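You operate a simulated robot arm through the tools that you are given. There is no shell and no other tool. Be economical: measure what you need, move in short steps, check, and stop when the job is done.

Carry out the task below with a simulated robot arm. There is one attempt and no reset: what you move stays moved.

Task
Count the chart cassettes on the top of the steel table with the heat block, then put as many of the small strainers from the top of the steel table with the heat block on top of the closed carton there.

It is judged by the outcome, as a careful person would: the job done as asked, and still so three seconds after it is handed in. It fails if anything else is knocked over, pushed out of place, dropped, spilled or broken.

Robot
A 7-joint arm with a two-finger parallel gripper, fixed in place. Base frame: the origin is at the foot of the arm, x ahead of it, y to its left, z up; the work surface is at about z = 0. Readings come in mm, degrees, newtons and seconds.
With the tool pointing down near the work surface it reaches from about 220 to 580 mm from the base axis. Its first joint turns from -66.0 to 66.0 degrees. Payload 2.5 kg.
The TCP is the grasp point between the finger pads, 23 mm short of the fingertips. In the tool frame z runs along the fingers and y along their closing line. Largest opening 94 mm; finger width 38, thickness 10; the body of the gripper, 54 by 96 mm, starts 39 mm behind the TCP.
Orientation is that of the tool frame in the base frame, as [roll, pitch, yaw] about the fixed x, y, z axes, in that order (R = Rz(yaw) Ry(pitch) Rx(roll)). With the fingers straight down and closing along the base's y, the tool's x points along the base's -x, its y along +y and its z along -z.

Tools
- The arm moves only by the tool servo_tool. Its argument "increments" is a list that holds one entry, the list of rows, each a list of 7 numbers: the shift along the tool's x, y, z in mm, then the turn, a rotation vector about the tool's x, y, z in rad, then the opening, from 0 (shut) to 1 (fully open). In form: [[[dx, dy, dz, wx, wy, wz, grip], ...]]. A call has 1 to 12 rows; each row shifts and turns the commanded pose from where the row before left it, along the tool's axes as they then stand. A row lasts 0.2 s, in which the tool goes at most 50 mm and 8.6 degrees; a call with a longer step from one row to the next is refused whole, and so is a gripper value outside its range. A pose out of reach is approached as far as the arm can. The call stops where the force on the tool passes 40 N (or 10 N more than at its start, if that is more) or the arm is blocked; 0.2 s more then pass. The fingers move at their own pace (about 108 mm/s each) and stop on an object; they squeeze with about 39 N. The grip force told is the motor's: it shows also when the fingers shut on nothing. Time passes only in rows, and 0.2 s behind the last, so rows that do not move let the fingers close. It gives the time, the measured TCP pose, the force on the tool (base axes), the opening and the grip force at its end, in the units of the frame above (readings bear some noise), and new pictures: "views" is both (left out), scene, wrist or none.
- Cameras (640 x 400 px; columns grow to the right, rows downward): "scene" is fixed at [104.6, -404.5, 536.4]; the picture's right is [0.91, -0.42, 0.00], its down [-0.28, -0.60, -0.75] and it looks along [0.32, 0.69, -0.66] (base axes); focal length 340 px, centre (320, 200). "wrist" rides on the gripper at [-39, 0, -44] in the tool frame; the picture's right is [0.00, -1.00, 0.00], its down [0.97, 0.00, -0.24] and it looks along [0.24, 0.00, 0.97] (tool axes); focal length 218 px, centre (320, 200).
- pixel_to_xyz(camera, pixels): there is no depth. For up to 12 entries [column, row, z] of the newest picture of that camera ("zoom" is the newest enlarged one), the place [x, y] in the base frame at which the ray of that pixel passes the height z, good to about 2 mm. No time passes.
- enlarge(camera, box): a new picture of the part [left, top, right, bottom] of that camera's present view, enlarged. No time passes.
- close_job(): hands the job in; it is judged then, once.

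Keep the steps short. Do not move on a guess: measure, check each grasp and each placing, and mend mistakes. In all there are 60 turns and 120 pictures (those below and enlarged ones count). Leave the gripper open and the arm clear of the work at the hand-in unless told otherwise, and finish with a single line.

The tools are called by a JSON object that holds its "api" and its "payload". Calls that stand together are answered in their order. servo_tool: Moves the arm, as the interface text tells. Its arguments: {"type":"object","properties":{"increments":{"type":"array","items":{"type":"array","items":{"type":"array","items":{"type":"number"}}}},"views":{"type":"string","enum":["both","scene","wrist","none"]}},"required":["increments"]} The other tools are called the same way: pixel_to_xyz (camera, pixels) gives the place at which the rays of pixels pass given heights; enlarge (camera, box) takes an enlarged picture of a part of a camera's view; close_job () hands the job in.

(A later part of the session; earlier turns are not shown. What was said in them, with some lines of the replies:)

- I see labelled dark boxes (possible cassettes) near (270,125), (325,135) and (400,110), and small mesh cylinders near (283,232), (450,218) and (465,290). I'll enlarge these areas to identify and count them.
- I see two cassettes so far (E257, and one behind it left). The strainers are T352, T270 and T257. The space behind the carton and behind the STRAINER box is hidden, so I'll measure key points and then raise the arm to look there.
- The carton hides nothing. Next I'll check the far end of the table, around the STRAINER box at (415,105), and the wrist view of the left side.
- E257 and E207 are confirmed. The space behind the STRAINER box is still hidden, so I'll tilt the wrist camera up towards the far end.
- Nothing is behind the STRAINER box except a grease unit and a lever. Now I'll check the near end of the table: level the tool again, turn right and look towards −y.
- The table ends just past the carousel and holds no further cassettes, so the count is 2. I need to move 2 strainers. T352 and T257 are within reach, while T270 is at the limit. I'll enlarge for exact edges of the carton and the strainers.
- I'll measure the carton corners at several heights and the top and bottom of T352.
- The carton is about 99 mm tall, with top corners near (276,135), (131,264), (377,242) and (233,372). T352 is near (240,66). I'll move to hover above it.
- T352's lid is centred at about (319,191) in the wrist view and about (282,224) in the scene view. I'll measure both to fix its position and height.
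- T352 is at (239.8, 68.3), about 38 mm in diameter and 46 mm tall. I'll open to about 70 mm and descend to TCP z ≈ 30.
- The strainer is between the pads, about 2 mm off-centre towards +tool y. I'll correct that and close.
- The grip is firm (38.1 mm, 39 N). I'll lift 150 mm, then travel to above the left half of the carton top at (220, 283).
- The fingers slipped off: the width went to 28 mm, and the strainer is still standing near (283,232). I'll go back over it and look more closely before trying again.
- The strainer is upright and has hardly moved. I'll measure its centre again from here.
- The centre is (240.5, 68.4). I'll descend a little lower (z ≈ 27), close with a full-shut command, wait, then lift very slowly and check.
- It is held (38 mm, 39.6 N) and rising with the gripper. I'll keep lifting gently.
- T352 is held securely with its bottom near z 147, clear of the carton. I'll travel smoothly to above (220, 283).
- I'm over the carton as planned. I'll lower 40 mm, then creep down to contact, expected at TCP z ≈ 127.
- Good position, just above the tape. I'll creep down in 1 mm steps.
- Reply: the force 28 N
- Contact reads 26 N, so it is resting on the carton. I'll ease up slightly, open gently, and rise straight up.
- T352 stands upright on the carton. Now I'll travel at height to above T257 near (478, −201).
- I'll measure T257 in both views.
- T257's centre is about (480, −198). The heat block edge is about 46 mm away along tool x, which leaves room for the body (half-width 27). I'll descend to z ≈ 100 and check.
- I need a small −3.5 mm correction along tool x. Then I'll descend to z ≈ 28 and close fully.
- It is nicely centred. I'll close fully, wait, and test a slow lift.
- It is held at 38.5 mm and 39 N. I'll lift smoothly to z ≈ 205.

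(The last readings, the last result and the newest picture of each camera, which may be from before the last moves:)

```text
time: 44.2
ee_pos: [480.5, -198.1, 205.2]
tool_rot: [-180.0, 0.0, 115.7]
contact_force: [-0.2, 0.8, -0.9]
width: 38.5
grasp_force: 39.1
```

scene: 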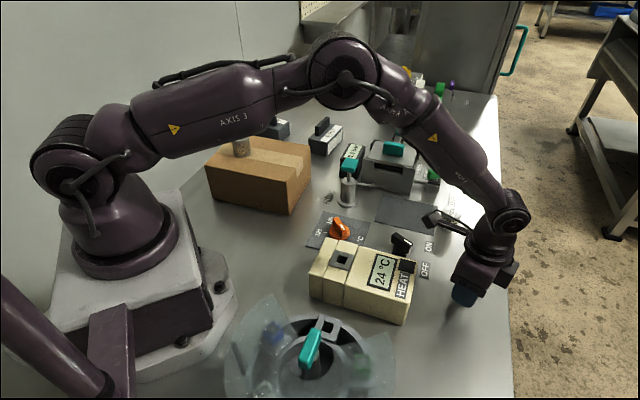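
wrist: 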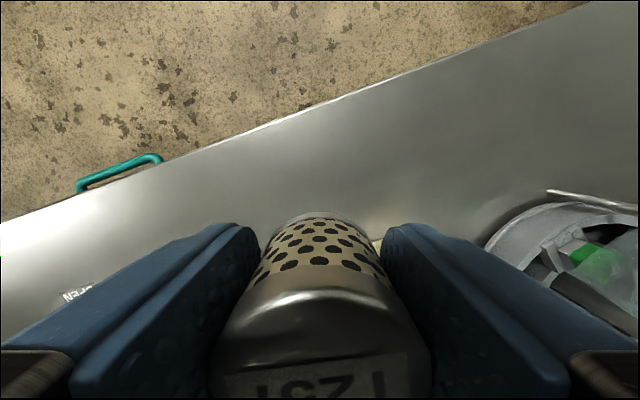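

T257 is secure. I'll carry it smoothly to above the right half of the carton (288, 223), in two calls.

{"api": "servo_tool", "payload": {"increments": [[[8, 0.4, 0, 0, 0, 0, 0], [16, 0.4, 0, 0, 0, 0, 0], [20.7, 0.4, 0, 0, 0, 0, 0], [20.7, 0.4, 0, 0, 0, 0, 0], [20.7, 0.4, 0, 0, 0, 0, 0], [20.7, 0.4, 0, 0, 0, 0, 0], [20.7, 0.4, 0, 0, 0, 0, 0], [20.7, 0.4, 0, 0, 0, 0, 0], [20.7, 0.4, 0, 0, 0, 0, 0], [20.7, 0.4, 0, 0, 0, 0, 0], [20.7, 0.4, 0, 0, 0, 0, 0], [16, 0.4, 0, 0, 0, 0, 0]]], "views": "none"}}

{"api": "servo_tool", "payload": {"increments": [[[16, 0.4, 0, 0, 0, 0, 0], [20.7, 0.4, 0, 0, 0, 0, 0], [20.7, 0.4, 0, 0, 0, 0, 0], [20.7, 0.4, 0, 0, 0, 0, 0], [20.7, 0.4, 0, 0, 0, 0, 0], [20.7, 0.4, 0, 0, 0, 0, 0], [20.7, 0.4, 0, 0, 0, 0, 0], [20.7, 0.4, 0, 0, 0, 0, 0], [20.7, 0.4, 0, 0, 0, 0, 0], [20.7, 0.4, 0, 0, 0, 0, 0], [17, 0.4, 0, 0, 0, 0, 0], [8, 0.4, 0, 0, 0, 0, 0]]]}}

```text
time: 46.8
ee_pos: [386.6, 8.3, 204.1]
tool_rot: [179.8, 0.1, 115.8]
contact_force: [-0.3, -0.2, -1.0]
width: 38.4
grasp_force: 38.4
```

```text
time: 49.4
ee_pos: [293.3, 212.3, 202.5]
tool_rot: [180.0, 0.0, 115.8]
contact_force: [0.4, -0.7, -1.2]
width: 38.3
grasp_force: 39.2
```

scene: 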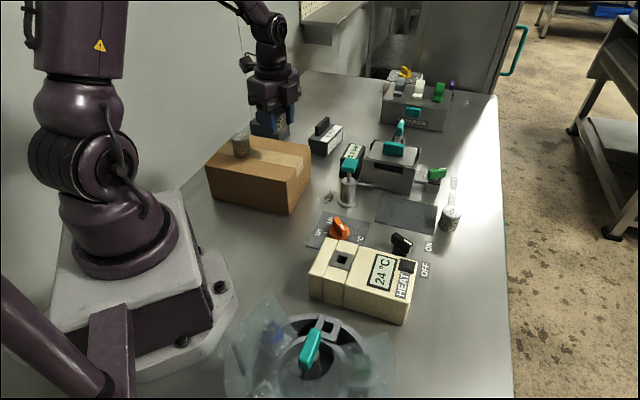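
wrist: 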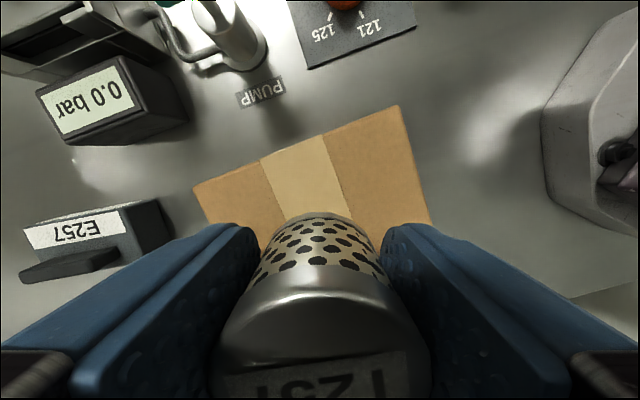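

I'm over the right half with a good margin to the edges. I'll shift 5 mm inward and lower to z ≈ 131.

{"api": "servo_tool", "payload": {"increments": [[[2, -1, 5, 0, 0, 0, 0], [2.6, -1, 10, 0, 0, 0, 0], [0, 0, 12, 0, 0, 0, 0], [0, 0, 13, 0, 0, 0, 0], [0, 0, 12, 0, 0, 0, 0], [0, 0, 9, 0, 0, 0, 0], [0, 0, 6, 0, 0, 0, 0], [0, 0, 3, 0, 0, 0, 0], [0, 0, 1, 0, 0, 0, 0], [0, 0, 0, 0, 0, 0, 0]]], "views": "scene"}}

{"api": "enlarge", "payload": {"camera": "scene", "box": [200, 100, 330, 200]}}

```text
time: 51.6
ee_pos: [289.3, 218.3, 134.0]
tool_rot: [-179.9, 0.1, 115.7]
contact_force: [0.4, 0.0, 0.4]
width: 38.2
grasp_force: 38.9
```

scene: 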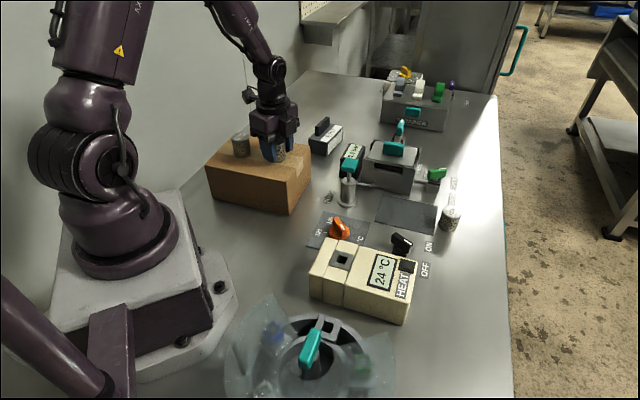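

```text
4.00 times, centred on (265, 150) of scene
```

zoom: 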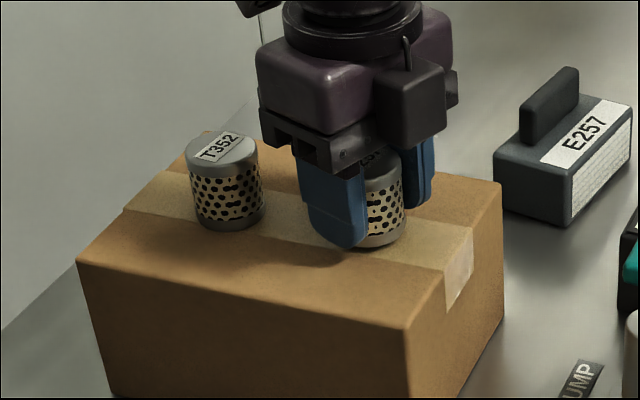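

The position is good and clear of T352. I'll creep down to contact.

{"api": "servo_tool", "payload": {"increments": [[[0, 0, 1.5, 0, 0, 0, 0], [0, 0, 1.5, 0, 0, 0, 0], [0, 0, 1, 0, 0, 0, 0], [0, 0, 1, 0, 0, 0, 0], [0, 0, 0, 0, 0, 0, 0]]], "views": "none"}}

{"api": "servo_tool", "payload": {"increments": [[[0, 0, 0.7, 0, 0, 0, 0], [0, 0, 0.7, 0, 0, 0, 0], [0, 0, 0, 0, 0, 0, 0]]], "views": "none"}}

```text
time: 52.8
ee_pos: [289.0, 217.2, 128.2]
tool_rot: [179.9, 0.1, 115.8]
contact_force: [-5.1, -3.6, 20.6]
width: 38.3
grasp_force: 38.9
```

```text
time: 53.6
ee_pos: [290.4, 217.1, 127.4]
tool_rot: [179.9, -0.1, 115.9]
contact_force: [-7.2, -2.5, 34.2]
width: 38.1
grasp_force: 39.3
```

It's in contact and pressing at 34 N. I'll ease up 2 mm, open gently and rise straight up.

{"api": "servo_tool", "payload": {"increments": [[[0, 0, -1, 0, 0, 0, 0], [0, 0, -1, 0, 0, 0, 0], [0, 0, 0, 0, 0, 0, 0.4], [0, 0, 0, 0, 0, 0, 0.5], [0, 0, 0, 0, 0, 0, 0.65], [0, 0, 0, 0, 0, 0, 0.65], [0, 0, -10, 0, 0, 0, 0.65], [0, 0, -25, 0, 0, 0, 0.65], [0, 0, -30, 0, 0, 0, 0.65], [0, 0, -30, 0, 0, 0, 0.65], [0, 0, -30, 0, 0, 0, 0.65]]]}}

```text
time: 56.0
ee_pos: [289.1, 215.0, 254.3]
tool_rot: [-179.8, 0.0, 115.8]
contact_force: [0.3, -0.2, -0.4]
width: 61.1
grasp_force: 0.0
```

scene: 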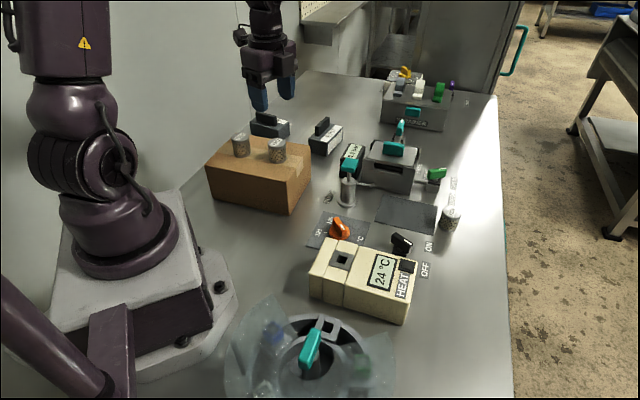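
wrist: 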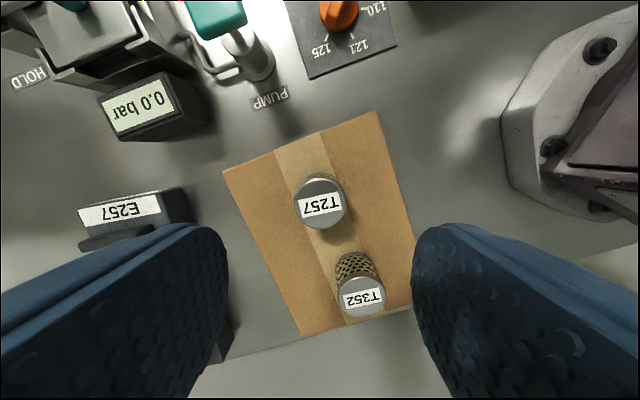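

Both strainers stand upright on the carton. I'll move the arm clear, open fully, and do a final check.

{"api": "servo_tool", "payload": {"increments": [[[0, 0, -30, 0, 0, 0, 0.8], [-20, 0, -30, 0, 0, 0, 1], [-35, 0, -20, 0, 0, 0, 1], [-35, 0, 0, 0, 0, 0, 1], [-35, 0, 0, 0, 0, 0, 1], [-35, 0, 0, 0, 0, 0, 1], [-20, 0, 0, 0, 0, 0, 1]]], "views": "scene"}}

{"api": "enlarge", "payload": {"camera": "scene", "box": [190, 100, 350, 220]}}

```text
time: 57.6
ee_pos: [368.9, 54.8, 333.6]
tool_rot: [-180.0, 0.0, 116.0]
contact_force: [-1.2, 0.2, 0.3]
width: 93.9
grasp_force: 0.2
```

scene: 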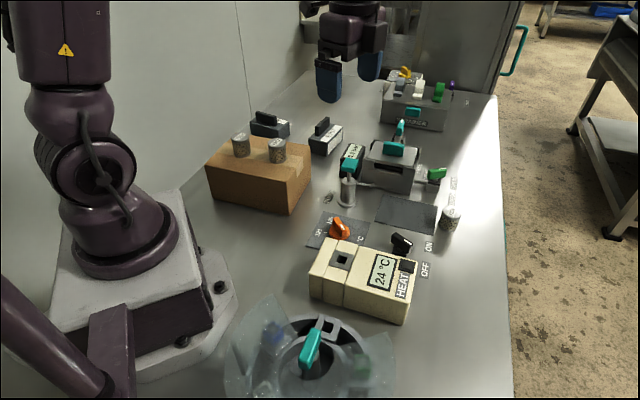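

```text
3.33 times, centred on (270, 160) of scene
```

zoom: 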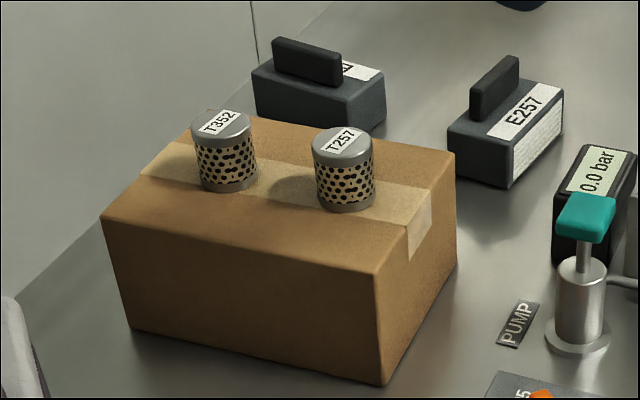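

Two cassettes (E257 and E207) were counted, and two strainers stand on the carton. Everything else is in place, so I'm handing in.

{"api": "close_job", "payload": {}}

```text
The job is handed in.
```

I counted 2 chart cassettes (E257 and E207) and put 2 small strainers (T352 and T257) upright on the closed carton; the first grip on T352 slipped, but it stayed standing and the second held.
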